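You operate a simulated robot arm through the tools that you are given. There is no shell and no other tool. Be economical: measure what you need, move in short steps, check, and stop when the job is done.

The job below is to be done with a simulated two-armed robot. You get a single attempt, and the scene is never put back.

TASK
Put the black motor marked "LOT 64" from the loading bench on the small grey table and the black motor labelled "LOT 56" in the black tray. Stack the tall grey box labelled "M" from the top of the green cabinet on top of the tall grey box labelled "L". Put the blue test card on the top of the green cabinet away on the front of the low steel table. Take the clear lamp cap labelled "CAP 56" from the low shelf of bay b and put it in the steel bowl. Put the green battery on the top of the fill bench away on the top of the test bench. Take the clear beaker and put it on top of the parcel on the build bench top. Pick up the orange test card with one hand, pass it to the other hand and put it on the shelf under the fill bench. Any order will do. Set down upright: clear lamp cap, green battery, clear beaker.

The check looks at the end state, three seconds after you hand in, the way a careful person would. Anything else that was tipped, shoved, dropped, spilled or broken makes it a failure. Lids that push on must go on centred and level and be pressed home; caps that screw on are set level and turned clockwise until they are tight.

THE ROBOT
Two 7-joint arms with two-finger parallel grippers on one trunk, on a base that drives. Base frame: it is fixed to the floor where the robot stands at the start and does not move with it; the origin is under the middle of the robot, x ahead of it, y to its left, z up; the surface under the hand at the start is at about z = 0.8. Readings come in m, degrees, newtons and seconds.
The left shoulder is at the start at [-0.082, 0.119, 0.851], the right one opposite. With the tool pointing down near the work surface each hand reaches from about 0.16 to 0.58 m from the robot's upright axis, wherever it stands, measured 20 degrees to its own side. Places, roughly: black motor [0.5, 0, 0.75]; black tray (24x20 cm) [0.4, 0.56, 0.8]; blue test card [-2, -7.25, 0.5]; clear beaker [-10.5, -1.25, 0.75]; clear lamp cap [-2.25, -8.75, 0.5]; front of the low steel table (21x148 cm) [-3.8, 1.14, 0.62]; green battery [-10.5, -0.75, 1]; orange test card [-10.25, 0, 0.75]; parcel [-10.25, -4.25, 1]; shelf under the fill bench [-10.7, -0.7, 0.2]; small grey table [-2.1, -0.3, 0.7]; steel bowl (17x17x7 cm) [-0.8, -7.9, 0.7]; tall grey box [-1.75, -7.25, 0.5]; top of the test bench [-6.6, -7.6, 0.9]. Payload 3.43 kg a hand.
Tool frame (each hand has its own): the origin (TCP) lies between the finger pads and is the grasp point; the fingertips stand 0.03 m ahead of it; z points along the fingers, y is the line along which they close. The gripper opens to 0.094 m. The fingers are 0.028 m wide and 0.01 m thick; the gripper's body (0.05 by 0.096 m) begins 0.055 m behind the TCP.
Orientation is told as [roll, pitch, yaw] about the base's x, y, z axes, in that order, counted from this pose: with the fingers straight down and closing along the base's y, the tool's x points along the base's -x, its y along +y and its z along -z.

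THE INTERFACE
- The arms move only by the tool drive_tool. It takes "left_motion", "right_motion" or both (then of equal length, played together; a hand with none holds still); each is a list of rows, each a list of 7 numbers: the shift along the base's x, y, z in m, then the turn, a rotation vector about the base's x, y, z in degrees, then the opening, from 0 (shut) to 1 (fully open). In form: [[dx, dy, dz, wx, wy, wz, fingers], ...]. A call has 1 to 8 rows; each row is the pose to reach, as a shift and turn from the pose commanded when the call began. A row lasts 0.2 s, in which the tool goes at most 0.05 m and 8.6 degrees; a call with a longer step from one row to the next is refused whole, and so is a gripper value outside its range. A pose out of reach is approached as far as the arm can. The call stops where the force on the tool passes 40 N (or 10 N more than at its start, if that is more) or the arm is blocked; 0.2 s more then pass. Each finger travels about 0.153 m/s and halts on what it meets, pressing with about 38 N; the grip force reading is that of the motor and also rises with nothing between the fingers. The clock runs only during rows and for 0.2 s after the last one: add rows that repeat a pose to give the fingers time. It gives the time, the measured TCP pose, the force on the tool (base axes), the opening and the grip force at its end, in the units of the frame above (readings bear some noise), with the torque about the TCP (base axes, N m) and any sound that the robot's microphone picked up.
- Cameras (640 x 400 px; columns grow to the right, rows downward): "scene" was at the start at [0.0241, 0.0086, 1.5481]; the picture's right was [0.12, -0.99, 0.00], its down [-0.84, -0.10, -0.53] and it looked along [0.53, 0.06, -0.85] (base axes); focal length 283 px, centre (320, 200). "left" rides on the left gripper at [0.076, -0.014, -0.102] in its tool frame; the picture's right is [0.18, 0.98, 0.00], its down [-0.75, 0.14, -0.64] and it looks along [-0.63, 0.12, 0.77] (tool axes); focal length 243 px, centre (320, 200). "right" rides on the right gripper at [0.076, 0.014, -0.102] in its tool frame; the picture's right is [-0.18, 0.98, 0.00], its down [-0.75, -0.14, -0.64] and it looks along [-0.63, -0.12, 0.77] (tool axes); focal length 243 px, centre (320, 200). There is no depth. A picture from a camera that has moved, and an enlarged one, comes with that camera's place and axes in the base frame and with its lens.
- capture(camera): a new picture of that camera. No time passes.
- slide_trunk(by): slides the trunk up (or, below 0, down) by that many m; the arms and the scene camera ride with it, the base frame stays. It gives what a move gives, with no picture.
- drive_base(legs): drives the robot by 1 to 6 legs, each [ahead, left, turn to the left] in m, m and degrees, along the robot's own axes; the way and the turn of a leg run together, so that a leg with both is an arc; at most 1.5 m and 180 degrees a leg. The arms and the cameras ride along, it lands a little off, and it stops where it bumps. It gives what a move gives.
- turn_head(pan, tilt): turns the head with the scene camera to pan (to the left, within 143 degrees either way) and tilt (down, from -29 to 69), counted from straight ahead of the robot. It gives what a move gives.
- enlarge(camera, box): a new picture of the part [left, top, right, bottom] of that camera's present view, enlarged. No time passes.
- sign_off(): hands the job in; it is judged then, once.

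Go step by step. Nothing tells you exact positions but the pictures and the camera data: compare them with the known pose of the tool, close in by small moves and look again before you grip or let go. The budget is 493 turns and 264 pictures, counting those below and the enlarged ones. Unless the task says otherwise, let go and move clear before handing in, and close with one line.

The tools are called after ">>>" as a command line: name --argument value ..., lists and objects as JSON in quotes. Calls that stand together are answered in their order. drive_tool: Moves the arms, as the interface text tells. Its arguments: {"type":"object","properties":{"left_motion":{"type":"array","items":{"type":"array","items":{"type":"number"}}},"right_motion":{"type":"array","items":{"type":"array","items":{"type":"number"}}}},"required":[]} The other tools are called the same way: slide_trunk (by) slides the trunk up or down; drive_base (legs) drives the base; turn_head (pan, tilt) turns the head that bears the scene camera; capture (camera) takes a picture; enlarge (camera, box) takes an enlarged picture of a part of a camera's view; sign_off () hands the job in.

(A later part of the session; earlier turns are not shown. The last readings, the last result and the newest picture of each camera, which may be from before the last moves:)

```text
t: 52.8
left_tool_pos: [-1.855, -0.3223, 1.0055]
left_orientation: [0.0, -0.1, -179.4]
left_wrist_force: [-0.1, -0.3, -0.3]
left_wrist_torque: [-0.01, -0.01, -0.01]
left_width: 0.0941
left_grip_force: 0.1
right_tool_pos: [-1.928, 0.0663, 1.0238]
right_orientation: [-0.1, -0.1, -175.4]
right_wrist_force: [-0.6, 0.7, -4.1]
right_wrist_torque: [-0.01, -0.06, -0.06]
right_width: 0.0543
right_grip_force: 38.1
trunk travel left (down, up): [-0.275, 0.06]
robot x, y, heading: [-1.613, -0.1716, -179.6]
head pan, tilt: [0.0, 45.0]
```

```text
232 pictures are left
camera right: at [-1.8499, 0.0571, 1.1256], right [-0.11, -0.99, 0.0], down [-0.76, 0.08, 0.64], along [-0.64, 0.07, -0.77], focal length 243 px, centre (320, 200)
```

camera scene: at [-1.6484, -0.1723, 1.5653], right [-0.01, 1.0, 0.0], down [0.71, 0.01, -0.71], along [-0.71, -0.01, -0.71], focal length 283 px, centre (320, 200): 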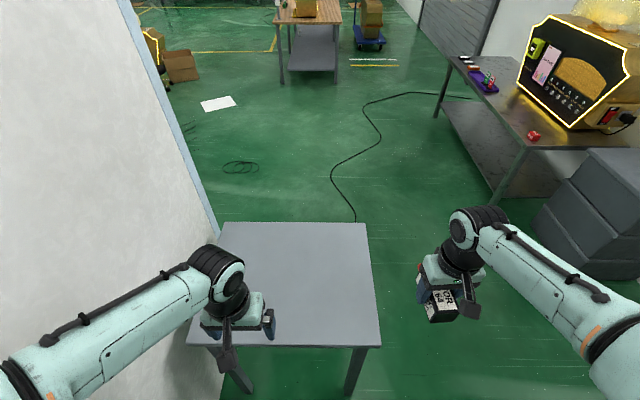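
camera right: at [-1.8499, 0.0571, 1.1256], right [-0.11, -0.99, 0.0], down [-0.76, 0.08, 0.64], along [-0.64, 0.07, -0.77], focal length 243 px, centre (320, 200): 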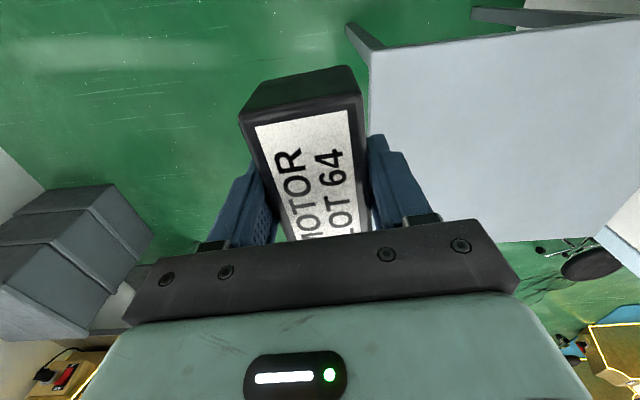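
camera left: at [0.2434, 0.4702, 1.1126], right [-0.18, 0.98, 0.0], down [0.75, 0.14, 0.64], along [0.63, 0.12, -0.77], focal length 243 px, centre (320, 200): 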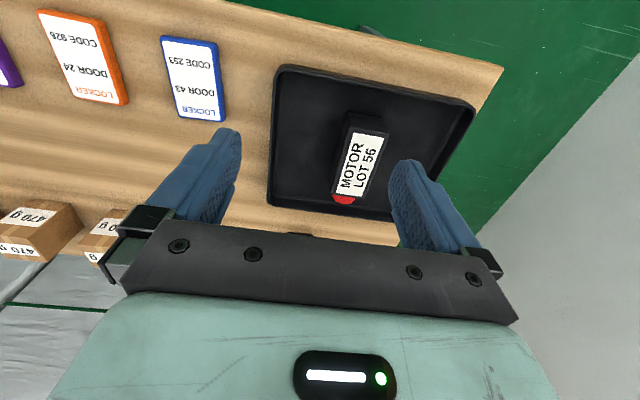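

>>> drive_tool --right_motion '[[-0.02, -0.03, 0, 0, 0, 0, 0], [-0.04, -0.06, 0, 0, 0, 0, 0], [-0.06, -0.09, 0, 0, 0, 0, 0], [-0.08, -0.12, 0, 0, 0, 0, 0], [-0.11, -0.15, 0, 0, 0, 0, 0], [-0.13, -0.18, -0.02, 0, 0, 0, 0], [-0.15, -0.2, -0.05, 0, 0, 0, 0], [-0.15, -0.2, -0.09, 0, 0, 0, 0]]' --left_motion '[[0.01, 0, 0, 0, 0, 0, 1], [0.02, 0, 0, 0, 0, 0, 1], [0.03, 0, 0, 0, 0, 0, 1], [0.04, 0, 0, 0, 0, 0, 1], [0.05, 0, 0, 0, 0, 0, 1], [0.06, 0, 0, 0, 0, 0, 1], [0.06, 0, 0, 0, 0, 0, 1], [0.06, 0, 0, 0, 0, 0, 1]]'

>>> capture --camera "right"

>>> capture --camera "scene"

```text
t: 54.6
left_tool_pos: [-1.7959, -0.3228, 1.006]
left_orientation: [0.1, -0.1, -179.4]
left_wrist_force: [0.3, 1.0, -0.1]
left_wrist_torque: [-0.04, 0.02, 0.03]
left_width: 0.0939
left_grip_force: 0.1
right_tool_pos: [-2.0779, -0.135, 0.9334]
right_orientation: [0.0, 0.0, -175.4]
right_wrist_force: [-0.6, -0.4, -3.8]
right_wrist_torque: [0.0, -0.03, 0.02]
right_width: 0.0542
right_grip_force: 38.1
trunk travel left (down, up): [-0.275, 0.06]
robot x, y, heading: [-1.6112, -0.1734, -179.1]
head pan, tilt: [0.0, 45.0]
```

```text
231 pictures are left
camera right: at [-2.0011, -0.1436, 1.0357], right [-0.11, -0.99, 0.0], down [-0.76, 0.08, 0.64], along [-0.64, 0.07, -0.77], focal length 243 px, centre (320, 200)
```

right: 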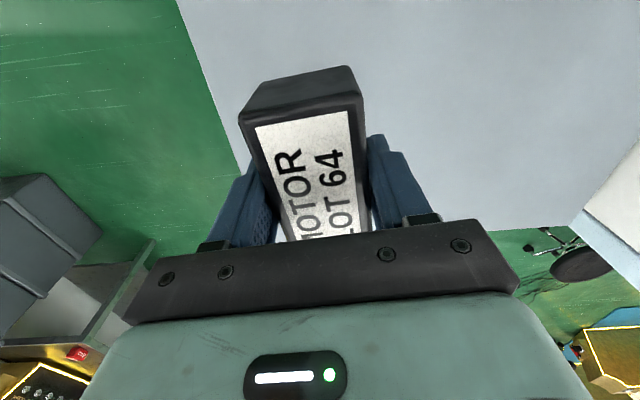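

```text
230 pictures are left
camera scene: at [-1.648, -0.172, 1.5653], right [-0.01, 1.0, 0.0], down [0.71, 0.01, -0.71], along [-0.71, -0.01, -0.71], focal length 283 px, centre (320, 200)
```

scene: 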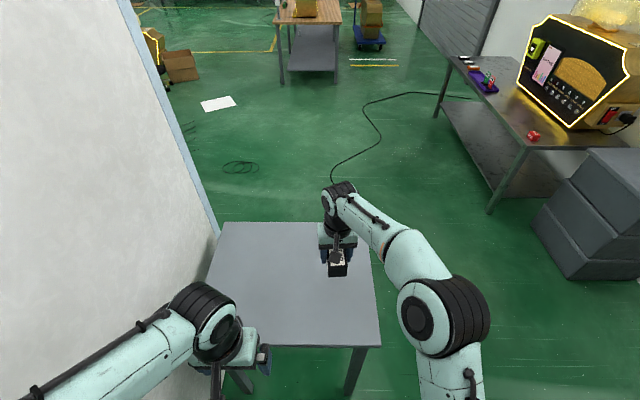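

>>> drive_tool --right_motion '[[0, -0.01, -0.03, 0, 0, 0, 0], [0, -0.01, -0.06, 0, 0, 0, 0], [0, -0.01, -0.09, 0, 0, 0, 0], [0, -0.01, -0.11, 0, 0, 0, 0], [0, -0.01, -0.12, 0, 0, 0, 0], [0, -0.01, -0.13, 0, 0, 0, 0]]'

>>> capture --camera "right"

```text
t: 56.0
left_tool_pos: [-1.7958, -0.3226, 1.0077]
left_orientation: [-0.1, -0.1, -179.4]
left_wrist_force: [0.8, -0.1, 0.2]
left_wrist_torque: [0.0, 0.02, -0.02]
left_width: 0.0937
left_grip_force: 0.0
right_tool_pos: [-2.0768, -0.1433, 0.802]
right_orientation: [0.0, 0.0, -175.3]
right_wrist_force: [-0.3, 0.1, -3.0]
right_wrist_torque: [0.03, -0.01, 0.0]
right_width: 0.0544
right_grip_force: 37.7
trunk travel left (down, up): [-0.275, 0.06]
robot x, y, heading: [-1.6112, -0.1726, -179.3]
head pan, tilt: [0.0, 45.0]
```

```text
229 pictures are left
camera right: at [-2.0, -0.1525, 0.9045], right [-0.11, -0.99, 0.0], down [-0.76, 0.08, 0.64], along [-0.64, 0.07, -0.77], focal length 243 px, centre (320, 200)
```

right: 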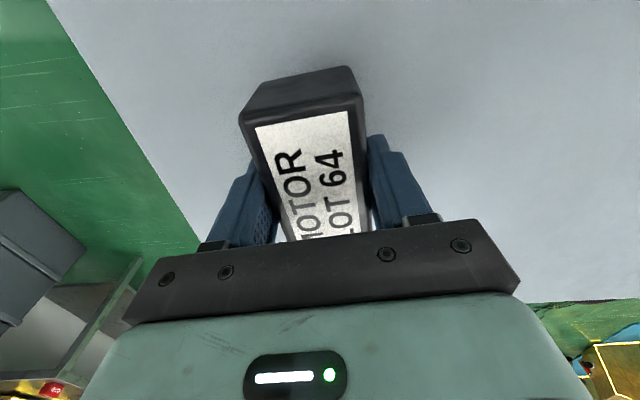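

>>> drive_tool --right_motion '[[0, 0, -0.006, 0, 0, 0, 0], [0, 0, -0.012, 0, 0, 0, 0], [0, 0, -0.018, 0, 0, 0, 0], [0, 0, -0.024, 0, 0, 0, 0], [0, 0, -0.03, 0, 0, 0, 0], [0, 0, -0.036, 0, 0, 0, 0]]'

```text
t: 57.4
left_tool_pos: [-1.795, -0.3237, 1.0071]
left_orientation: [0.0, -0.1, -179.3]
left_wrist_force: [0.2, 0.3, -0.2]
left_wrist_torque: [-0.05, 0.04, 0.0]
left_width: 0.094
left_grip_force: 0.0
right_tool_pos: [-2.0785, -0.1437, 0.7706]
right_orientation: [0.2, -0.7, -175.5]
right_wrist_force: [1.9, 0.9, 32.6]
right_wrist_torque: [0.38, 0.29, -0.33]
right_width: 0.0542
right_grip_force: 38.6
trunk travel left (down, up): [-0.275, 0.06]
robot x, y, heading: [-1.6106, -0.1728, -179.2]
head pan, tilt: [0.0, 45.0]
```

Contact; table is at about z 0.73. Release and back away.

>>> drive_tool --right_motion '[[0, 0, 0.004, 0, 0, 0, 0], [0, 0, 0.004, 0, 0, 0, 0.8], [0, 0, 0.004, 0, 0, 0, 1], [0, 0, 0.004, 0, 0, 0, 1], [0, 0, 0.04, 0, 0, 0, 1], [0, 0, 0.08, 0, 0, 0, 1], [0, 0, 0.13, 0, 0, 0, 1], [0, 0, 0.18, 0, 0, 0, 1]]'

>>> drive_tool --right_motion '[[0.04, 0, 0.02, 0, 0, 0, 1], [0.08, 0.0, 0.04, 0, 0, 0, 1], [0.11, 0.02, 0.06, 0, 0, 0, 1], [0.14, 0.04, 0.08, 0, 0, 0, 1], [0.17, 0.06, 0.08, 0, 0, 0, 1], [0.2, 0.08, 0.08, 0, 0, 0, 1], [0.22, 0.1, 0.08, 0, 0, 0, 1]]'

>>> capture --camera "scene"

```text
t: 59.2
left_tool_pos: [-1.7961, -0.3226, 1.0054]
left_orientation: [0.0, 0.0, -179.3]
left_wrist_force: [-0.2, 0.1, -0.5]
left_wrist_torque: [0.02, 0.03, 0.0]
left_width: 0.094
left_grip_force: 0.1
right_tool_pos: [-2.0765, -0.1412, 0.9471]
right_orientation: [0.0, -0.1, -175.4]
right_wrist_force: [0.7, -0.4, -0.5]
right_wrist_torque: [0.0, -0.03, 0.05]
right_width: 0.0941
right_grip_force: 0.0
trunk travel left (down, up): [-0.275, 0.06]
robot x, y, heading: [-1.6109, -0.1709, -179.2]
head pan, tilt: [0.0, 45.0]
```

```text
t: 60.8
left_tool_pos: [-1.7954, -0.3218, 1.0064]
left_orientation: [0.0, -0.2, -179.4]
left_wrist_force: [0.1, -0.2, 0.2]
left_wrist_torque: [-0.01, 0.0, -0.02]
left_width: 0.0942
left_grip_force: 0.1
right_tool_pos: [-1.8566, -0.0426, 1.0273]
right_orientation: [0.1, 0.0, -175.4]
right_wrist_force: [0.8, 0.9, -0.3]
right_wrist_torque: [-0.01, 0.04, -0.03]
right_width: 0.094
right_grip_force: 0.0
trunk travel left (down, up): [-0.275, 0.06]
robot x, y, heading: [-1.6098, -0.1692, -179.3]
head pan, tilt: [0.0, 45.0]
```

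```text
228 pictures are left
camera scene: at [-1.6473, -0.172, 1.5653], right [-0.01, 1.0, 0.0], down [0.71, 0.01, -0.71], along [-0.71, -0.01, -0.71], focal length 283 px, centre (320, 200)
```

scene: 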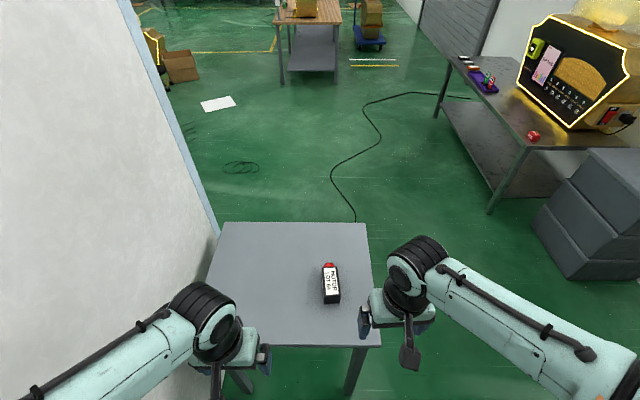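

LOT 64 is on the grey table. Next, the green cabinet near (-2, -7.25); I'll back off and look in the −y direction for a route.

>>> drive_base --legs '[[-0.7, 0, 0], [0, 0, 90]]'

>>> turn_head --pan 0 --tilt 20

>>> capture --camera "scene"

```text
t: 68.5
left_tool_pos: [-0.7729, -0.3543, 1.0062]
left_orientation: [-0.1, -0.1, -88.9]
left_wrist_force: [-0.3, 0.6, 0.5]
left_wrist_torque: [-0.01, -0.01, 0.02]
left_width: 0.0941
left_grip_force: 0.0
right_tool_pos: [-1.0516, -0.4181, 1.0275]
right_orientation: [0.0, 0.0, -85.0]
right_wrist_force: [-0.2, 0.7, 0.4]
right_wrist_torque: [0.02, 0.01, 0.0]
right_width: 0.0938
right_grip_force: 0.1
trunk travel left (down, up): [-0.275, 0.06]
robot x, y, heading: [-0.9209, -0.1673, -89.0]
head pan, tilt: [0.0, 45.0]
```

```text
t: 69.4
left_tool_pos: [-0.7728, -0.3538, 1.006]
left_orientation: [0.0, -0.2, -88.9]
left_wrist_force: [-0.6, 0.5, 0.1]
left_wrist_torque: [0.02, 0.02, 0.01]
left_width: 0.0943
left_grip_force: 0.0
right_tool_pos: [-1.0525, -0.4169, 1.0273]
right_orientation: [0.0, 0.0, -84.9]
right_wrist_force: [-0.2, -0.5, -0.7]
right_wrist_torque: [0.0, 0.03, -0.01]
right_width: 0.0942
right_grip_force: 0.0
trunk travel left (down, up): [-0.275, 0.06]
robot x, y, heading: [-0.927, -0.1681, -88.8]
head pan, tilt: [0.0, 20.0]
```

```text
227 pictures are left
camera scene: at [-0.9239, -0.218, 1.6039], right [-1.0, -0.02, 0.0], down [-0.01, 0.34, -0.94], along [0.02, -0.94, -0.34], focal length 283 px, centre (320, 200)
```

scene: 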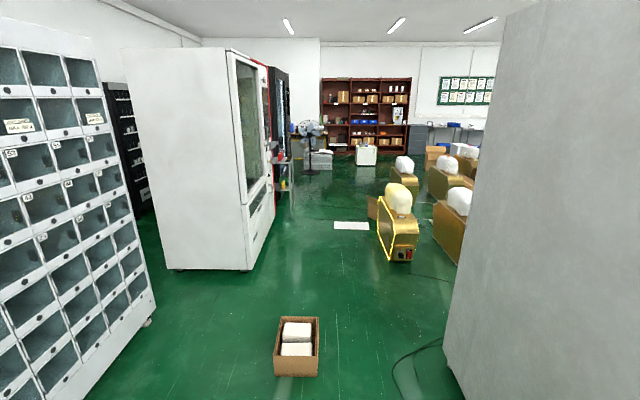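

The route: pass right of the cardboard box (x≈−1.25), then shift to x≈−0.67 and go on to y≈−4.7.

>>> drive_base --legs '[[0, -0.33, -1], [1.5, 0, 0], [0.45, 0, 0], [0, 0.58, 0], [1.5, 0, 0], [0.8, 0, 0]]'

>>> capture --camera "scene"

```text
t: 94.7
left_tool_pos: [-0.4977, -3.8052, 1.006]
left_orientation: [-0.1, -0.2, -89.2]
left_wrist_force: [0.6, -0.2, -0.7]
left_wrist_torque: [0.01, 0.01, -0.01]
left_width: 0.0944
left_grip_force: 0.1
right_tool_pos: [-0.7771, -3.866, 1.0276]
right_orientation: [-0.1, 0.0, -85.2]
right_wrist_force: [0.6, 0.5, -0.1]
right_wrist_torque: [0.0, -0.02, -0.03]
right_width: 0.0941
right_grip_force: 0.2
trunk travel left (down, up): [-0.275, 0.06]
robot x, y, heading: [-0.6476, -3.6198, -89.5]
head pan, tilt: [0.0, 20.0]
stopped in leg 6: the robot was blocked; the commanded pose is now the measured one
```

```text
226 pictures are left
camera scene: at [-0.6479, -3.6684, 1.604], right [-1.0, -0.01, 0.0], down [0.0, 0.34, -0.94], along [0.01, -0.94, -0.34], focal length 283 px, centre (320, 200)
```

scene: 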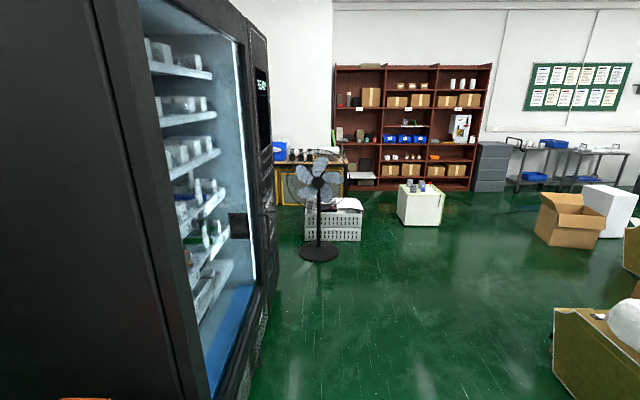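

Blocked, likely the left elbow against the vending machine. Shift right 0.25 and continue.

>>> drive_base --legs '[[-0.05, 0, 0], [0, -0.28, 0], [1.2, 0, 0]]'

>>> turn_head --pan 0 --tilt 30

>>> capture --camera "scene"

```text
t: 103.9
left_tool_pos: [-0.7557, -4.9443, 1.0073]
left_orientation: [0.0, -0.2, -89.1]
left_wrist_force: [-0.1, 0.9, 1.1]
left_wrist_torque: [0.02, 0.0, -0.03]
left_width: 0.0941
left_grip_force: 0.0
right_tool_pos: [-1.0369, -5.0074, 1.0272]
right_orientation: [0.0, 0.0, -85.2]
right_wrist_force: [0.8, -0.2, 0.2]
right_wrist_torque: [-0.02, -0.02, -0.01]
right_width: 0.0943
right_grip_force: 0.1
trunk travel left (down, up): [-0.275, 0.06]
robot x, y, heading: [-0.9097, -4.7584, -89.1]
head pan, tilt: [0.0, 20.0]
```

```text
t: 104.6
left_tool_pos: [-0.7572, -4.9451, 1.0068]
left_orientation: [0.1, -0.2, -89.2]
left_wrist_force: [-0.1, 0.0, 0.6]
left_wrist_torque: [-0.02, 0.01, -0.02]
left_width: 0.0939
left_grip_force: 0.1
right_tool_pos: [-1.0353, -5.007, 1.0275]
right_orientation: [0.0, 0.0, -85.1]
right_wrist_force: [0.1, -0.4, 0.0]
right_wrist_torque: [-0.04, 0.01, 0.01]
right_width: 0.0941
right_grip_force: 0.0
trunk travel left (down, up): [-0.275, 0.06]
robot x, y, heading: [-0.9095, -4.7622, -89.2]
head pan, tilt: [0.0, 30.0]
```

```text
225 pictures are left
camera scene: at [-0.9076, -4.8056, 1.588], right [-1.0, -0.02, 0.0], down [-0.01, 0.5, -0.87], along [0.01, -0.87, -0.5], focal length 283 px, centre (320, 200)
```

scene: 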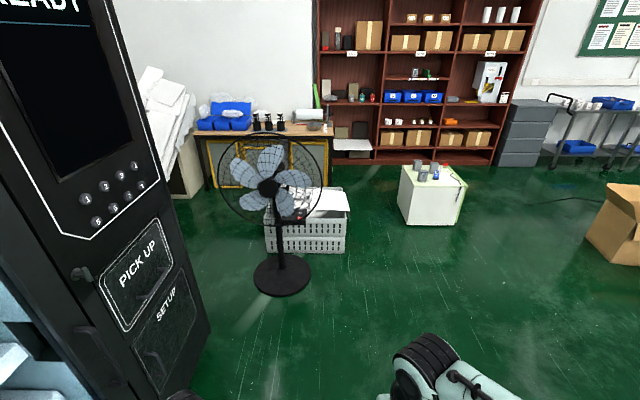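

>>> drive_base --legs '[[1.2, 0, -0.8], [0, -0.9, 0]]'

>>> turn_head --pan 0 --tilt 40

>>> capture --camera "scene"

```text
t: 118.3
left_tool_pos: [-1.6213, -6.1418, 1.0059]
left_orientation: [0.0, -0.2, -89.7]
left_wrist_force: [0.2, -0.7, -0.1]
left_wrist_torque: [0.0, 0.01, 0.01]
left_width: 0.0941
left_grip_force: 0.0
right_tool_pos: [-1.9017, -6.2, 1.0277]
right_orientation: [0.0, 0.0, -85.7]
right_wrist_force: [-0.2, -0.2, -0.1]
right_wrist_torque: [0.02, 0.01, 0.01]
right_width: 0.094
right_grip_force: 0.0
trunk travel left (down, up): [-0.275, 0.06]
robot x, y, heading: [-1.7707, -5.9564, -89.8]
head pan, tilt: [0.0, 30.0]
```

```text
t: 119.1
left_tool_pos: [-1.6217, -6.1411, 1.0056]
left_orientation: [0.1, -0.1, -89.7]
left_wrist_force: [-0.3, -0.6, 0.8]
left_wrist_torque: [0.03, 0.0, -0.02]
left_width: 0.0944
left_grip_force: 0.0
right_tool_pos: [-1.9013, -6.1993, 1.0283]
right_orientation: [0.0, 0.1, -85.7]
right_wrist_force: [-0.7, 0.6, 0.0]
right_wrist_torque: [-0.02, -0.01, 0.02]
right_width: 0.0939
right_grip_force: 0.0
trunk travel left (down, up): [-0.275, 0.06]
robot x, y, heading: [-1.7724, -5.9507, -89.8]
head pan, tilt: [0.0, 40.0]
```

```text
224 pictures are left
camera scene: at [-1.7707, -5.995, 1.5726], right [-1.0, -0.01, 0.0], down [0.0, 0.64, -0.77], along [0.0, -0.77, -0.64], focal length 283 px, centre (320, 200)
```

scene: 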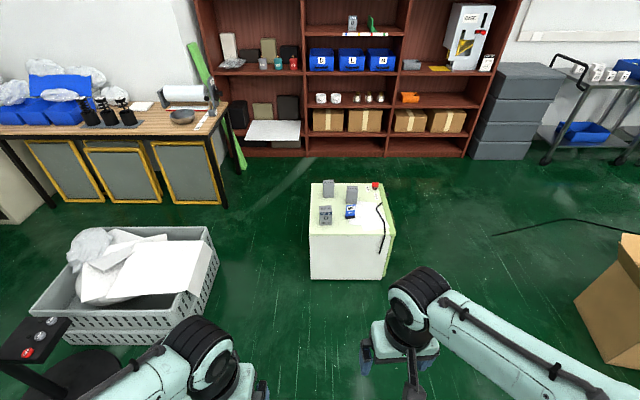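

>>> enlarge --camera "scene" --box '[290, 160, 410, 240]'

>>> enlarge --camera "scene" --box '[190, 0, 510, 160]'

```text
5.00 times, centred on (350, 200) of scene
camera zoom: at [-1.7707, -5.995, 1.5726], right [-1.0, -0.01, 0.0], down [0.0, 0.64, -0.77], along [0.0, -0.77, -0.64], focal length 1417 px, centre (170, 200)
```

zoom: 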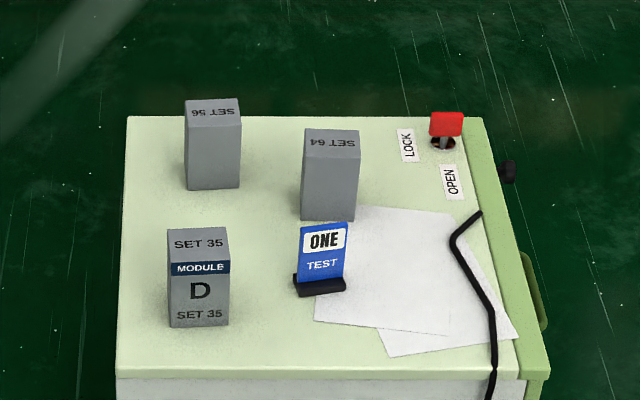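

```text
2.00 times, centred on (350, 80) of scene
camera zoom: at [-1.7707, -5.995, 1.5726], right [-1.0, -0.01, 0.0], down [0.0, 0.64, -0.77], along [0.0, -0.77, -0.64], focal length 567 px, centre (260, 440)
```

zoom: 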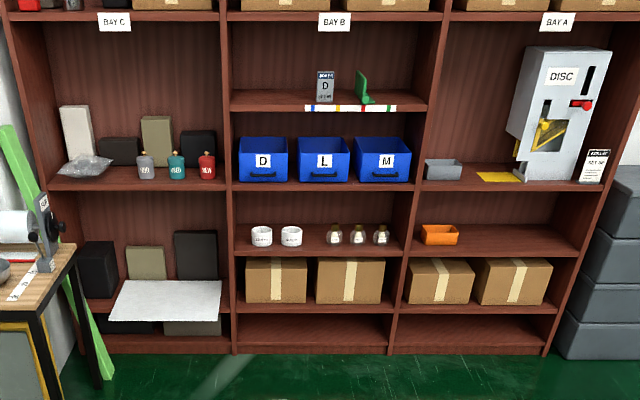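

The three grey boxes on the cabinet: D faces me, the other two face away (SET 56, SET 64). The lamp caps are on the low shelf of bay B behind. I'll drive round the west side to stand between cabinet and shelf, looking back for labels.

>>> drive_base --legs '[[0.35, 0, 0], [0, -1.0, 0], [1.5, 0, 0], [0.1, 0, 0]]'

>>> turn_head --pan 125 --tilt 35

>>> capture --camera "scene"

```text
t: 138.0
left_tool_pos: [-2.6183, -8.0913, 1.0064]
left_orientation: [-0.1, 0.0, -88.8]
left_wrist_force: [-0.3, -0.5, 0.2]
left_wrist_torque: [0.0, -0.01, 0.03]
left_width: 0.0937
left_grip_force: 0.0
right_tool_pos: [-2.8971, -8.154, 1.0276]
right_orientation: [0.1, 0.1, -84.7]
right_wrist_force: [0.1, 0.1, -0.1]
right_wrist_torque: [0.02, -0.02, 0.0]
right_width: 0.0939
right_grip_force: 0.1
trunk travel left (down, up): [-0.275, 0.06]
robot x, y, heading: [-2.7678, -7.9068, -88.7]
head pan, tilt: [0.0, 40.0]
```

```text
t: 140.0
left_tool_pos: [-2.6194, -8.0908, 1.0059]
left_orientation: [0.1, -0.2, -88.6]
left_wrist_force: [0.0, -0.4, -0.3]
left_wrist_torque: [0.01, 0.03, 0.03]
left_width: 0.0939
left_grip_force: 0.0
right_tool_pos: [-2.897, -8.1555, 1.0281]
right_orientation: [-0.1, -0.1, -84.7]
right_wrist_force: [0.1, -0.9, 0.7]
right_wrist_torque: [-0.02, 0.01, -0.02]
right_width: 0.0942
right_grip_force: 0.1
trunk travel left (down, up): [-0.275, 0.06]
robot x, y, heading: [-2.7649, -7.9109, -88.8]
head pan, tilt: [125.0, 35.0]
```

```text
221 pictures are left
camera scene: at [-2.7007, -7.8108, 1.5801], right [0.59, -0.81, 0.0], down [-0.46, -0.34, -0.82], along [0.66, 0.48, -0.57], focal length 283 px, centre (320, 200)
```

scene: 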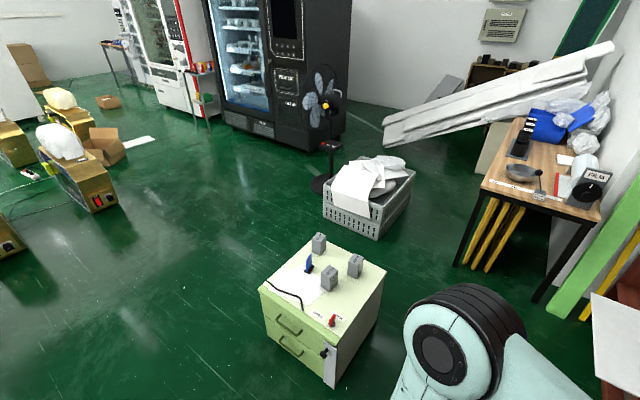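

>>> enlarge --camera "scene" --box '[260, 220, 400, 320]'

```text
4.00 times, centred on (330, 270) of scene
camera zoom: at [-2.7007, -7.8108, 1.5801], right [0.59, -0.81, 0.0], down [-0.46, -0.34, -0.82], along [0.66, 0.48, -0.57], focal length 1134 px, centre (280, -80)
```

zoom: 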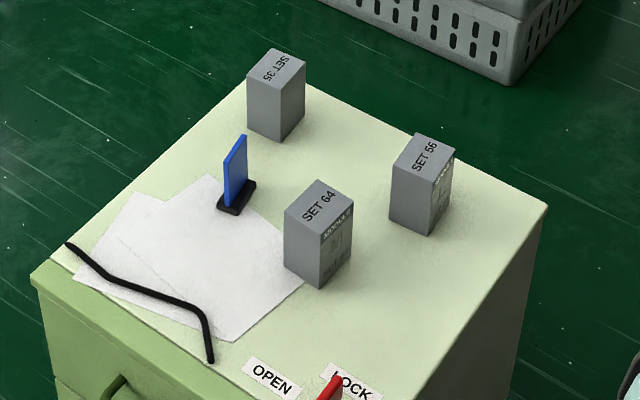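

SET 64 looks like "M". Move in front of the lamp caps and check both.

>>> drive_base --legs '[[-0.0, 0.5, -1.2]]'

>>> turn_head --pan 142 --tilt 45

>>> capture --camera "scene"

```text
t: 145.0
left_tool_pos: [-2.1182, -8.0925, 1.006]
left_orientation: [0.0, -0.2, -90.5]
left_wrist_force: [0.5, 0.4, -0.2]
left_wrist_torque: [0.01, 0.0, 0.02]
left_width: 0.0939
left_grip_force: 0.1
right_tool_pos: [-2.4011, -8.1478, 1.0277]
right_orientation: [0.0, -0.1, -86.4]
right_wrist_force: [-0.2, -0.1, -0.3]
right_wrist_torque: [0.0, 0.0, 0.0]
right_width: 0.094
right_grip_force: 0.0
trunk travel left (down, up): [-0.275, 0.06]
robot x, y, heading: [-2.2652, -7.9005, -90.7]
head pan, tilt: [125.0, 35.0]
```

```text
t: 145.8
left_tool_pos: [-2.1185, -8.0915, 1.0054]
left_orientation: [-0.1, -0.2, -90.5]
left_wrist_force: [0.3, 0.1, -0.6]
left_wrist_torque: [-0.02, 0.01, 0.01]
left_width: 0.0939
left_grip_force: 0.0
right_tool_pos: [-2.3998, -8.1474, 1.028]
right_orientation: [-0.1, 0.0, -86.5]
right_wrist_force: [-0.2, 0.1, 0.5]
right_wrist_torque: [-0.01, 0.02, -0.03]
right_width: 0.0941
right_grip_force: 0.0
trunk travel left (down, up): [-0.275, 0.06]
robot x, y, heading: [-2.2636, -7.9029, -90.7]
head pan, tilt: [142.0, 45.0]
```

```text
219 pictures are left
camera scene: at [-2.2151, -7.7956, 1.5654], right [0.78, -0.62, 0.0], down [-0.44, -0.55, -0.71], along [0.44, 0.55, -0.71], focal length 283 px, centre (320, 200)
```

scene: 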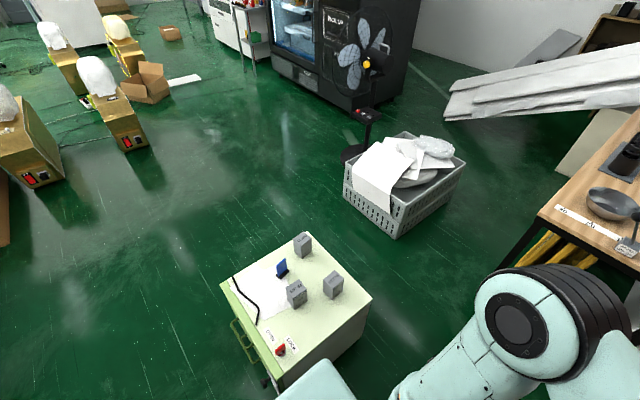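

>>> enlarge --camera "scene" --box '[260, 220, 360, 320]'

>>> turn_head --pan 0 --tilt 45

>>> capture --camera "scene"

```text
4.00 times, centred on (310, 270) of scene
camera zoom: at [-2.2151, -7.7956, 1.5654], right [0.78, -0.62, 0.0], down [-0.44, -0.55, -0.71], along [0.44, 0.55, -0.71], focal length 1134 px, centre (360, -80)
```

zoom: 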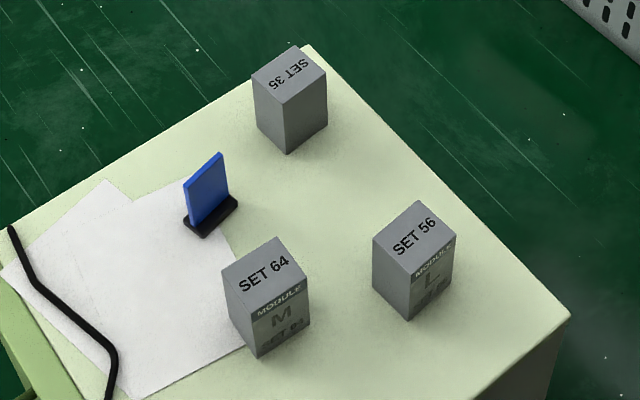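

```text
t: 148.0
left_tool_pos: [-2.1194, -8.0919, 1.0069]
left_orientation: [0.0, -0.1, -90.5]
left_wrist_force: [0.2, -0.6, 0.0]
left_wrist_torque: [0.0, 0.05, -0.01]
left_width: 0.094
left_grip_force: 0.0
right_tool_pos: [-2.3989, -8.1479, 1.0273]
right_orientation: [-0.1, 0.0, -86.5]
right_wrist_force: [0.3, -0.1, -0.5]
right_wrist_torque: [0.02, 0.0, 0.0]
right_width: 0.0939
right_grip_force: 0.0
trunk travel left (down, up): [-0.275, 0.06]
robot x, y, heading: [-2.2638, -7.9023, -90.4]
head pan, tilt: [0.0, 45.0]
```

```text
217 pictures are left
camera scene: at [-2.2663, -7.9405, 1.5653], right [-1.0, 0.01, 0.0], down [0.01, 0.71, -0.71], along [-0.01, -0.71, -0.71], focal length 283 px, centre (320, 200)
```

scene: 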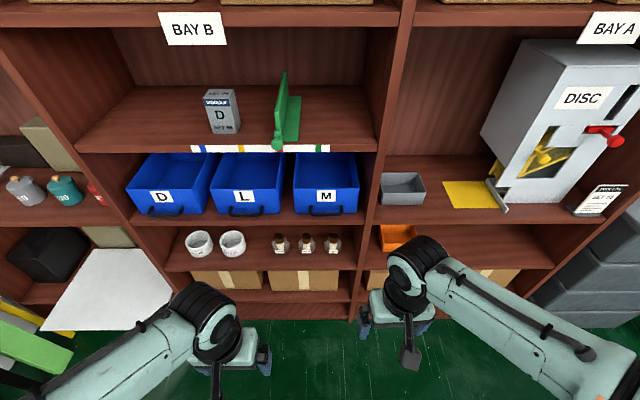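

M = SET 64, L = SET 56. Now the lamp caps right below.

>>> enlarge --camera "scene" --box '[170, 215, 370, 300]'

```text
3.20 times, centred on (270, 258) of scene
camera zoom: at [-2.2663, -7.9405, 1.5653], right [-1.0, 0.01, 0.0], down [0.01, 0.71, -0.71], along [-0.01, -0.71, -0.71], focal length 907 px, centre (480, 16)
```

zoom: 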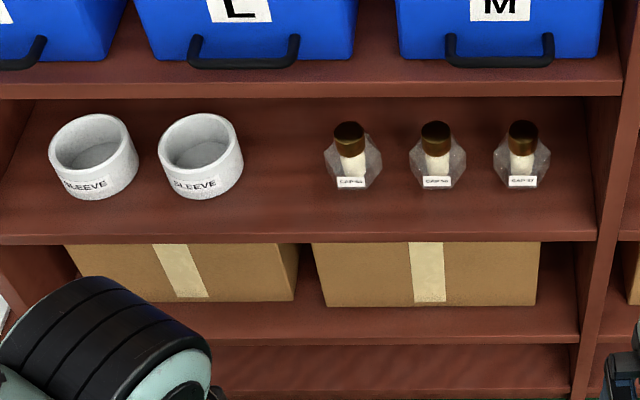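

>>> enlarge --camera "scene" --box '[265, 228, 349, 280]'

```text
7.62 times, centred on (307, 254) of scene
camera zoom: at [-2.2663, -7.9405, 1.5653], right [-1.0, 0.01, 0.0], down [0.01, 0.71, -0.71], along [-0.01, -0.71, -0.71], focal length 2159 px, centre (419, -211)
```

zoom: 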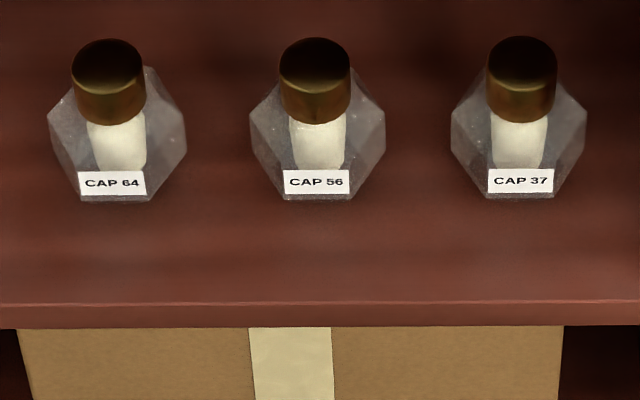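

CAP 56 is the middle one, base near (-2.22, -8.645) on the shelf at z≈0.57, brass top at z≈0.63–0.66. I'll approach and tilt the right hand forward to reach under the upper board.

>>> drive_base --legs '[[0, 0.2, 0.4], [0.28, 0, 0]]'

>>> slide_trunk --by -0.12

>>> drive_tool --right_motion '[[0, 0.01, 0, -8, 0, 0, 1], [0, 0.02, 0, -16, 0, 0, 1], [0, 0.03, 0, -24, 0, 0, 1], [0, 0.04, 0, -32, 0, 0, 1], [0, 0.05, 0, -40, 0, 0, 1], [0, 0.06, 0, -48, 0, 0, 1], [0, 0.06, 0, -55, 0, 0, 1]]'

>>> capture --camera "scene"

>>> capture --camera "right"

```text
t: 151.9
left_tool_pos: [-1.9226, -8.3724, 1.0065]
left_orientation: [0.0, -0.2, -90.5]
left_wrist_force: [-0.1, 0.2, -0.1]
left_wrist_torque: [0.02, 0.01, -0.01]
left_width: 0.0939
left_grip_force: 0.1
right_tool_pos: [-2.2023, -8.4285, 1.0285]
right_orientation: [0.0, 0.0, -86.4]
right_wrist_force: [-0.4, -0.7, -0.3]
right_wrist_torque: [0.02, 0.0, 0.02]
right_width: 0.0942
right_grip_force: 0.1
trunk travel left (down, up): [-0.275, 0.06]
robot x, y, heading: [-2.07, -8.18, -90.3]
head pan, tilt: [0.0, 45.0]
```

```text
t: 153.4
left_tool_pos: [-1.9226, -8.3721, 0.8865]
left_orientation: [0.0, -0.2, -90.3]
left_wrist_force: [0.7, -0.5, -0.5]
left_wrist_torque: [-0.01, -0.02, -0.02]
left_width: 0.0942
left_grip_force: 0.1
right_tool_pos: [-2.2026, -8.4278, 0.907]
right_orientation: [0.0, 0.0, -86.4]
right_wrist_force: [0.1, 0.3, 0.4]
right_wrist_torque: [-0.06, -0.04, -0.02]
right_width: 0.0942
right_grip_force: 0.1
trunk travel left (down, up): [-0.155, 0.18]
robot x, y, heading: [-2.0667, -8.1842, -90.2]
head pan, tilt: [0.0, 45.0]
```

```text
t: 155.1
left_tool_pos: [-1.9221, -8.3716, 0.8857]
left_orientation: [0.0, -0.2, -90.4]
left_wrist_force: [0.1, -0.3, 0.1]
left_wrist_torque: [0.0, -0.01, 0.03]
left_width: 0.0938
left_grip_force: 0.1
right_tool_pos: [-2.187, -8.4033, 0.9625]
right_orientation: [-5.2, -54.7, -83.8]
right_wrist_force: [0.0, 0.1, -0.3]
right_wrist_torque: [0.0, -0.01, 0.02]
right_width: 0.094
right_grip_force: 0.0
right hand out of reach, approached as far as the arm can: row 5, 6, 7
trunk travel left (down, up): [-0.155, 0.18]
robot x, y, heading: [-2.0707, -8.1846, -90.2]
head pan, tilt: [0.0, 45.0]
```

```text
214 pictures are left
camera scene: at [-2.069, -8.2276, 1.4459], right [-1.0, 0.01, 0.0], down [0.0, 0.71, -0.71], along [0.0, -0.71, -0.71], focal length 283 px, centre (320, 200)
```

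scene: 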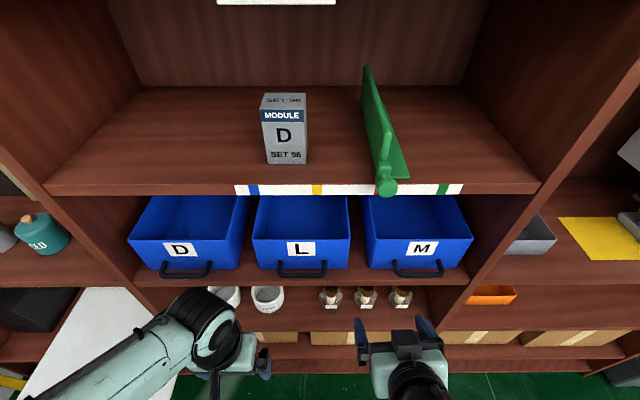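

```text
213 pictures are left
camera right: at [-2.1786, -8.2773, 0.9587], right [0.99, -0.07, 0.1], down [-0.09, 0.09, 0.99], along [-0.08, -0.99, 0.08], focal length 243 px, centre (320, 200)
```

right: 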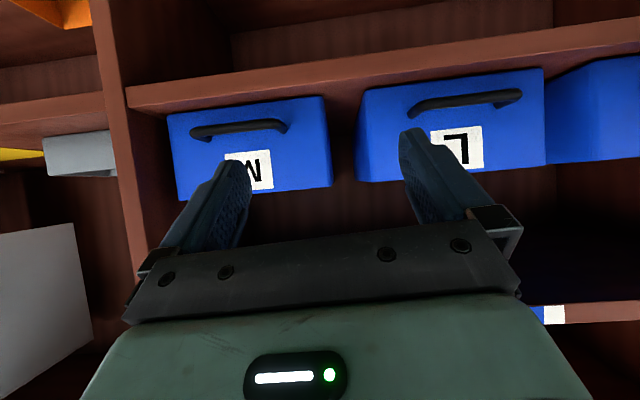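

>>> drive_tool --right_motion '[[-0.006, 0.0, -0.045, 0, -1, -0.7, 1], [-0.012, 0.0, -0.09, 0, -2, -1.4, 1], [-0.018, -0.005, -0.135, 0, -2.95, -2.07, 1], [-0.025, -0.03, -0.17, 0, -2.95, -2.07, 1], [-0.03, -0.06, -0.2, 0, -2.95, -2.07, 1], [-0.033, -0.09, -0.224, 0, -2.95, -2.07, 1]]'

>>> capture --camera "right"

>>> capture --camera "scene"

```text
t: 156.4
left_tool_pos: [-1.9233, -8.3723, 0.8864]
left_orientation: [0.0, -0.1, -90.4]
left_wrist_force: [0.3, 0.0, 0.1]
left_wrist_torque: [0.02, 0.03, 0.0]
left_width: 0.094
left_grip_force: 0.1
right_tool_pos: [-2.2148, -8.5156, 0.7337]
right_orientation: [-0.1, -55.1, -89.9]
right_wrist_force: [0.6, 0.1, -0.5]
right_wrist_torque: [-0.01, 0.03, 0.02]
right_width: 0.0942
right_grip_force: 0.0
right hand out of reach, approached as far as the arm can: row 1, 2, 3, 4, 5, 6
trunk travel left (down, up): [-0.155, 0.18]
robot x, y, heading: [-2.0689, -8.1856, -90.2]
head pan, tilt: [0.0, 45.0]
```

```text
212 pictures are left
camera right: at [-2.2009, -8.3891, 0.7309], right [0.98, -0.1, 0.15], down [-0.14, 0.1, 0.99], along [-0.12, -0.99, 0.08], focal length 243 px, centre (320, 200)
```

right: 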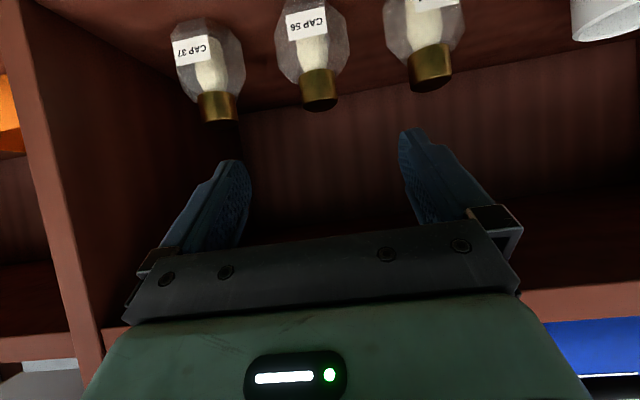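

```text
211 pictures are left
camera scene: at [-2.0698, -8.2278, 1.446], right [-1.0, 0.01, 0.0], down [0.0, 0.71, -0.71], along [0.0, -0.71, -0.71], focal length 283 px, centre (320, 200)
```

scene: 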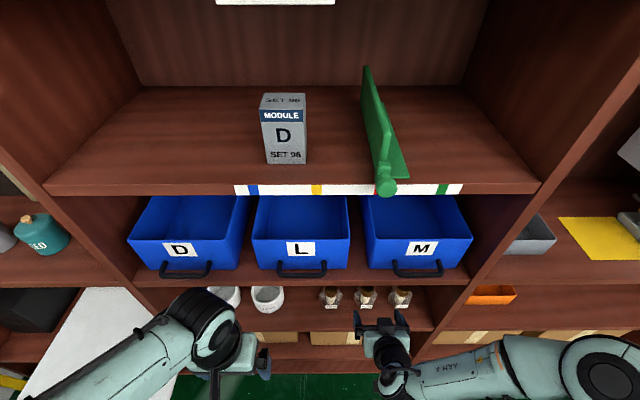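

>>> drive_tool --right_motion '[[0, -0.02, -0.014, 0, 0, 0, 1], [0, -0.04, -0.028, 0, 0, 0, 1], [0, -0.06, -0.042, 0, 0, 0, 1]]'

>>> capture --camera "right"

```text
t: 157.2
left_tool_pos: [-1.9233, -8.3732, 0.8858]
left_orientation: [0.0, -0.2, -90.3]
left_wrist_force: [-0.1, -0.1, -0.4]
left_wrist_torque: [-0.05, 0.01, -0.01]
left_width: 0.094
left_grip_force: 0.2
right_tool_pos: [-2.2175, -8.5753, 0.6926]
right_orientation: [-0.1, -55.0, -89.9]
right_wrist_force: [1.2, -0.2, -0.4]
right_wrist_torque: [-0.01, 0.01, -0.02]
right_width: 0.0939
right_grip_force: 0.2
trunk travel left (down, up): [-0.155, 0.18]
robot x, y, heading: [-2.0668, -8.1833, -90.3]
head pan, tilt: [0.0, 45.0]
```

```text
210 pictures are left
camera right: at [-2.203, -8.4487, 0.6888], right [0.98, -0.11, 0.15], down [-0.14, 0.09, 0.99], along [-0.12, -0.99, 0.08], focal length 243 px, centre (320, 200)
```

right: 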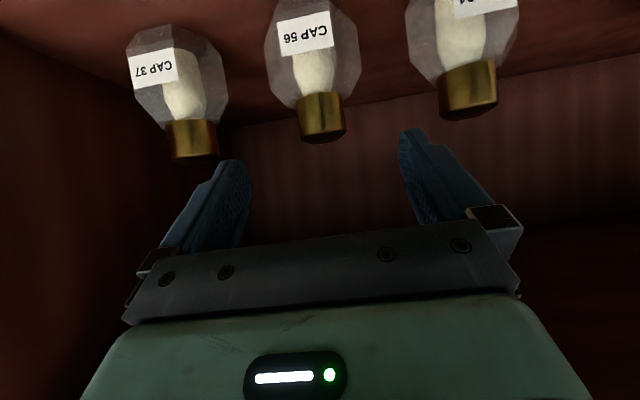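

>>> drive_tool --right_motion '[[0.0025, -0.012, -0.013, 0, 0, 0, 0.8], [0.0025, -0.026, -0.023, 0, 0, 0, 0.8], [0.0025, -0.04, -0.033, 0, 0, 0, 0.8], [0.0025, -0.055, -0.043, 0, 0, 0, 0.8]]'

>>> capture --camera "right"

>>> enlarge --camera "scene" --box '[300, 270, 460, 370]'

```text
t: 158.2
left_tool_pos: [-1.9218, -8.3709, 0.8868]
left_orientation: [0.0, -0.2, -90.4]
left_wrist_force: [-0.3, -0.6, -0.4]
left_wrist_torque: [0.01, 0.0, -0.01]
left_width: 0.0939
left_grip_force: 0.1
right_tool_pos: [-2.2166, -8.6278, 0.6494]
right_orientation: [0.0, -55.1, -89.9]
right_wrist_force: [-0.3, 0.2, 0.1]
right_wrist_torque: [-0.03, -0.05, -0.03]
right_width: 0.0754
right_grip_force: 0.1
trunk travel left (down, up): [-0.155, 0.18]
robot x, y, heading: [-2.0658, -8.1838, -90.0]
head pan, tilt: [0.0, 45.0]
```

```text
209 pictures are left
camera right: at [-2.2025, -8.5015, 0.6453], right [0.98, -0.11, 0.15], down [-0.14, 0.09, 0.99], along [-0.12, -0.99, 0.08], focal length 243 px, centre (320, 200)
```

right: 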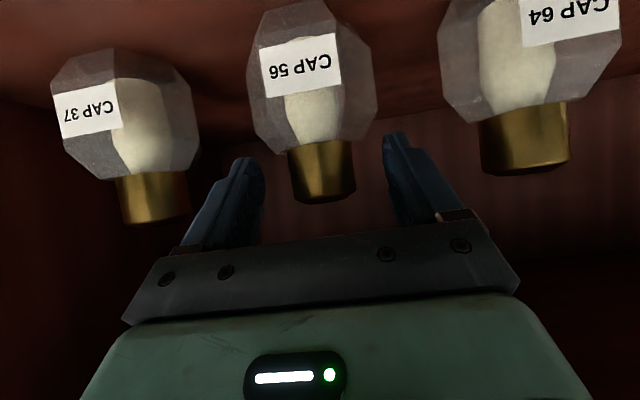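

```text
4.00 times, centred on (380, 320) of scene
camera zoom: at [-2.0696, -8.2278, 1.4459], right [-1.0, 0.01, 0.0], down [0.0, 0.71, -0.71], along [0.0, -0.71, -0.71], focal length 1134 px, centre (80, -280)
```

zoom: 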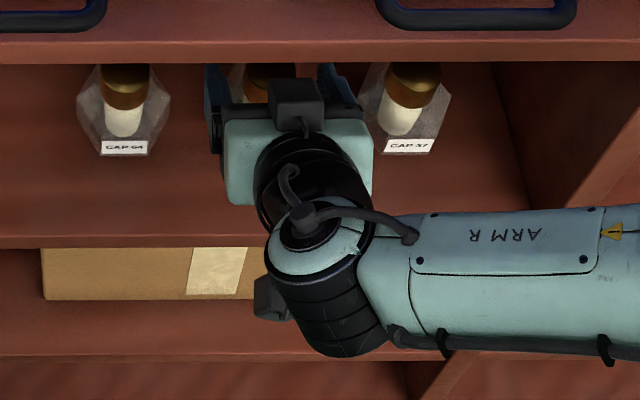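

Brass top is centred between the fingertips. Grip and lift slightly.

>>> drive_tool --right_motion '[[0.0015, 0, 0, 0, 0, 0, 0.5], [0.0015, 0, 0, 0, 0, 0, 0.2], [0.0015, 0, 0, 0, 0, 0, 0], [0.0015, 0, 0, 0, 0, 0, 0], [0.0015, 0, 0.006, 0, 0, 0, 0], [0.0015, 0.0, 0.015, 0, 0, 0, 0], [0.0015, 0.0, 0.025, 0, 0, 0, 0]]'

>>> capture --camera "right"

```text
t: 159.8
left_tool_pos: [-1.9216, -8.3719, 0.8868]
left_orientation: [0.1, -0.2, -90.4]
left_wrist_force: [0.0, -1.0, -0.3]
left_wrist_torque: [-0.03, 0.01, 0.01]
left_width: 0.0941
left_grip_force: 0.0
right_tool_pos: [-2.2138, -8.6264, 0.6744]
right_orientation: [0.0, -54.8, -90.0]
right_wrist_force: [0.1, -0.2, -1.1]
right_wrist_torque: [-0.01, 0.01, 0.0]
right_width: 0.0366
right_grip_force: 38.5
trunk travel left (down, up): [-0.155, 0.18]
robot x, y, heading: [-2.0683, -8.1836, -90.0]
head pan, tilt: [0.0, 45.0]
```

```text
207 pictures are left
camera right: at [-2.2002, -8.5004, 0.6714], right [0.98, -0.11, 0.15], down [-0.14, 0.09, 0.99], along [-0.12, -0.99, 0.07], focal length 243 px, centre (320, 200)
```

right: 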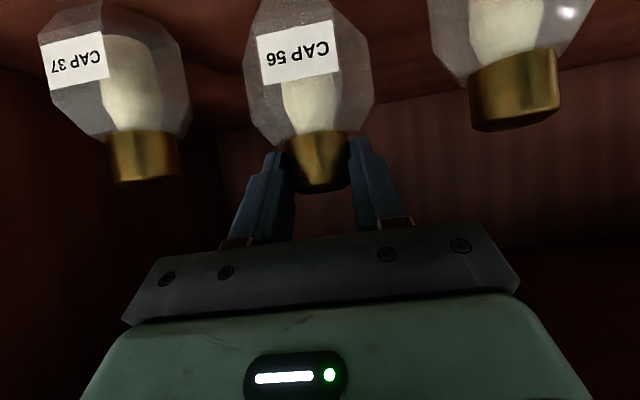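

>>> drive_tool --right_motion '[[0, 0.025, 0.006, 0, 0, 0, 0], [0, 0.05, 0.012, 0, 0, 0, 0], [0, 0.08, 0.018, 0, 0, 0, 0], [0, 0.11, 0.024, 0, 0, 0, 0], [0, 0.14, 0.03, 0, 0, 0, 0], [0, 0.17, 0.04, 0, 0, 0, 0]]'

>>> capture --camera "scene"

```text
t: 161.2
left_tool_pos: [-1.9218, -8.3713, 0.8863]
left_orientation: [0.0, -0.2, -90.3]
left_wrist_force: [0.2, -0.4, 0.5]
left_wrist_torque: [0.04, -0.02, -0.02]
left_width: 0.0942
left_grip_force: 0.1
right_tool_pos: [-2.2121, -8.509, 0.7014]
right_orientation: [-0.1, -55.0, -89.8]
right_wrist_force: [0.8, -0.5, -1.6]
right_wrist_torque: [0.0, 0.02, 0.02]
right_width: 0.0366
right_grip_force: 37.3
right hand out of reach, approached as far as the arm can: row 5, 6
trunk travel left (down, up): [-0.155, 0.18]
robot x, y, heading: [-2.0667, -8.1857, -90.1]
head pan, tilt: [0.0, 45.0]
```

```text
206 pictures are left
camera scene: at [-2.0695, -8.2276, 1.4459], right [-1.0, 0.01, 0.0], down [0.0, 0.71, -0.71], along [0.0, -0.71, -0.71], focal length 283 px, centre (320, 200)
```

scene: 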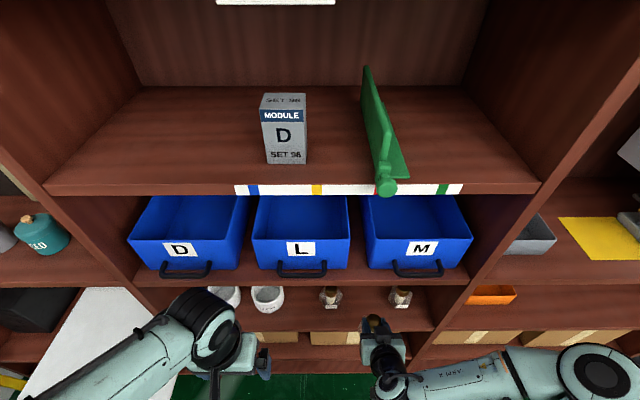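

Cap is out of the shelf. Back off, raise the trunk, and look at the desk with the bowl.

>>> drive_base --legs '[[-0.2, 0, 0]]'

>>> slide_trunk --by 0.17

>>> turn_head --pan 75 --tilt 40

>>> capture --camera "scene"

>>> capture --camera "right"

```text
t: 162.8
left_tool_pos: [-1.9209, -8.1734, 0.8868]
left_orientation: [0.0, -0.2, -90.2]
left_wrist_force: [-0.1, 0.3, 0.1]
left_wrist_torque: [-0.02, -0.01, 0.03]
left_width: 0.094
left_grip_force: 0.2
right_tool_pos: [-2.2089, -8.3111, 0.7034]
right_orientation: [-0.1, -55.0, -89.8]
right_wrist_force: [-0.5, -0.1, -1.5]
right_wrist_torque: [0.01, 0.01, -0.03]
right_width: 0.0366
right_grip_force: 37.8
trunk travel left (down, up): [-0.155, 0.18]
robot x, y, heading: [-2.068, -7.9859, -90.1]
head pan, tilt: [0.0, 45.0]
```

```text
t: 164.8
left_tool_pos: [-1.9205, -8.173, 1.0563]
left_orientation: [0.0, -0.1, -90.1]
left_wrist_force: [-0.7, -0.7, -0.2]
left_wrist_torque: [-0.03, 0.04, 0.01]
left_width: 0.0938
left_grip_force: 0.1
right_tool_pos: [-2.2089, -8.378, 0.9174]
right_orientation: [-0.2, -60.9, -89.6]
right_wrist_force: [-0.2, 0.2, -1.5]
right_wrist_torque: [0.02, -0.01, 0.01]
right_width: 0.0365
right_grip_force: 38.1
trunk travel left (down, up): [-0.325, 0.01]
robot x, y, heading: [-2.0705, -7.9877, -90.2]
head pan, tilt: [0.0, 45.0]
```

```text
t: 166.2
left_tool_pos: [-1.9206, -8.1744, 1.0567]
left_orientation: [0.0, -0.2, -90.2]
left_wrist_force: [-0.6, 0.0, 0.4]
left_wrist_torque: [0.0, -0.02, 0.02]
left_width: 0.0936
left_grip_force: 0.1
right_tool_pos: [-2.2104, -8.3793, 0.9183]
right_orientation: [-0.3, -60.9, -89.7]
right_wrist_force: [0.5, 0.4, -1.6]
right_wrist_torque: [0.02, -0.02, -0.03]
right_width: 0.0366
right_grip_force: 37.7
trunk travel left (down, up): [-0.325, 0.01]
robot x, y, heading: [-2.0692, -7.9863, -89.9]
head pan, tilt: [75.0, 40.0]
```

```text
205 pictures are left
camera scene: at [-1.9864, -7.9634, 1.6269], right [-0.26, -0.97, 0.0], down [-0.62, 0.17, -0.77], along [0.74, -0.2, -0.64], focal length 283 px, centre (320, 200)
```

scene: 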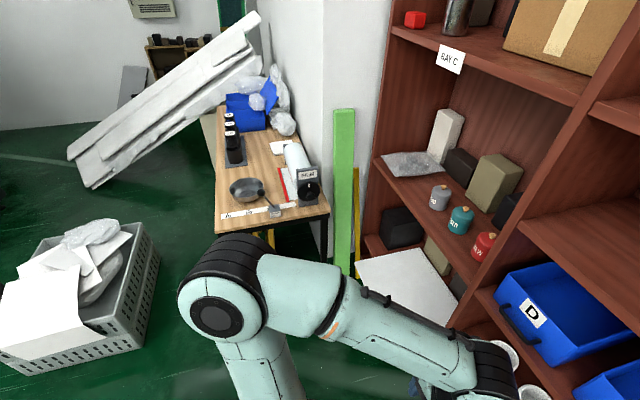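

```text
204 pictures are left
camera right: at [-2.1956, -8.2528, 0.9015], right [0.98, -0.09, 0.16], down [-0.14, 0.19, 0.97], along [-0.11, -0.98, 0.18], focal length 243 px, centre (320, 200)
```

right: 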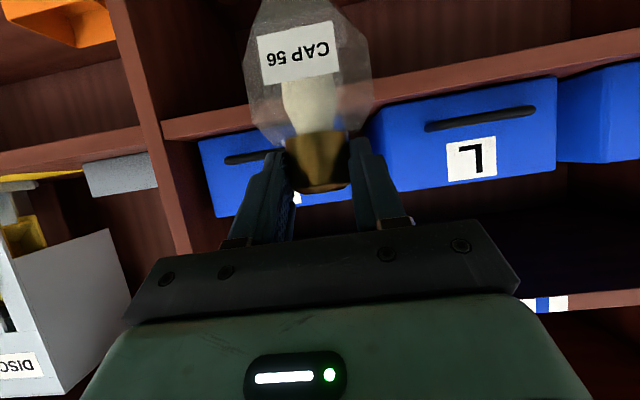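

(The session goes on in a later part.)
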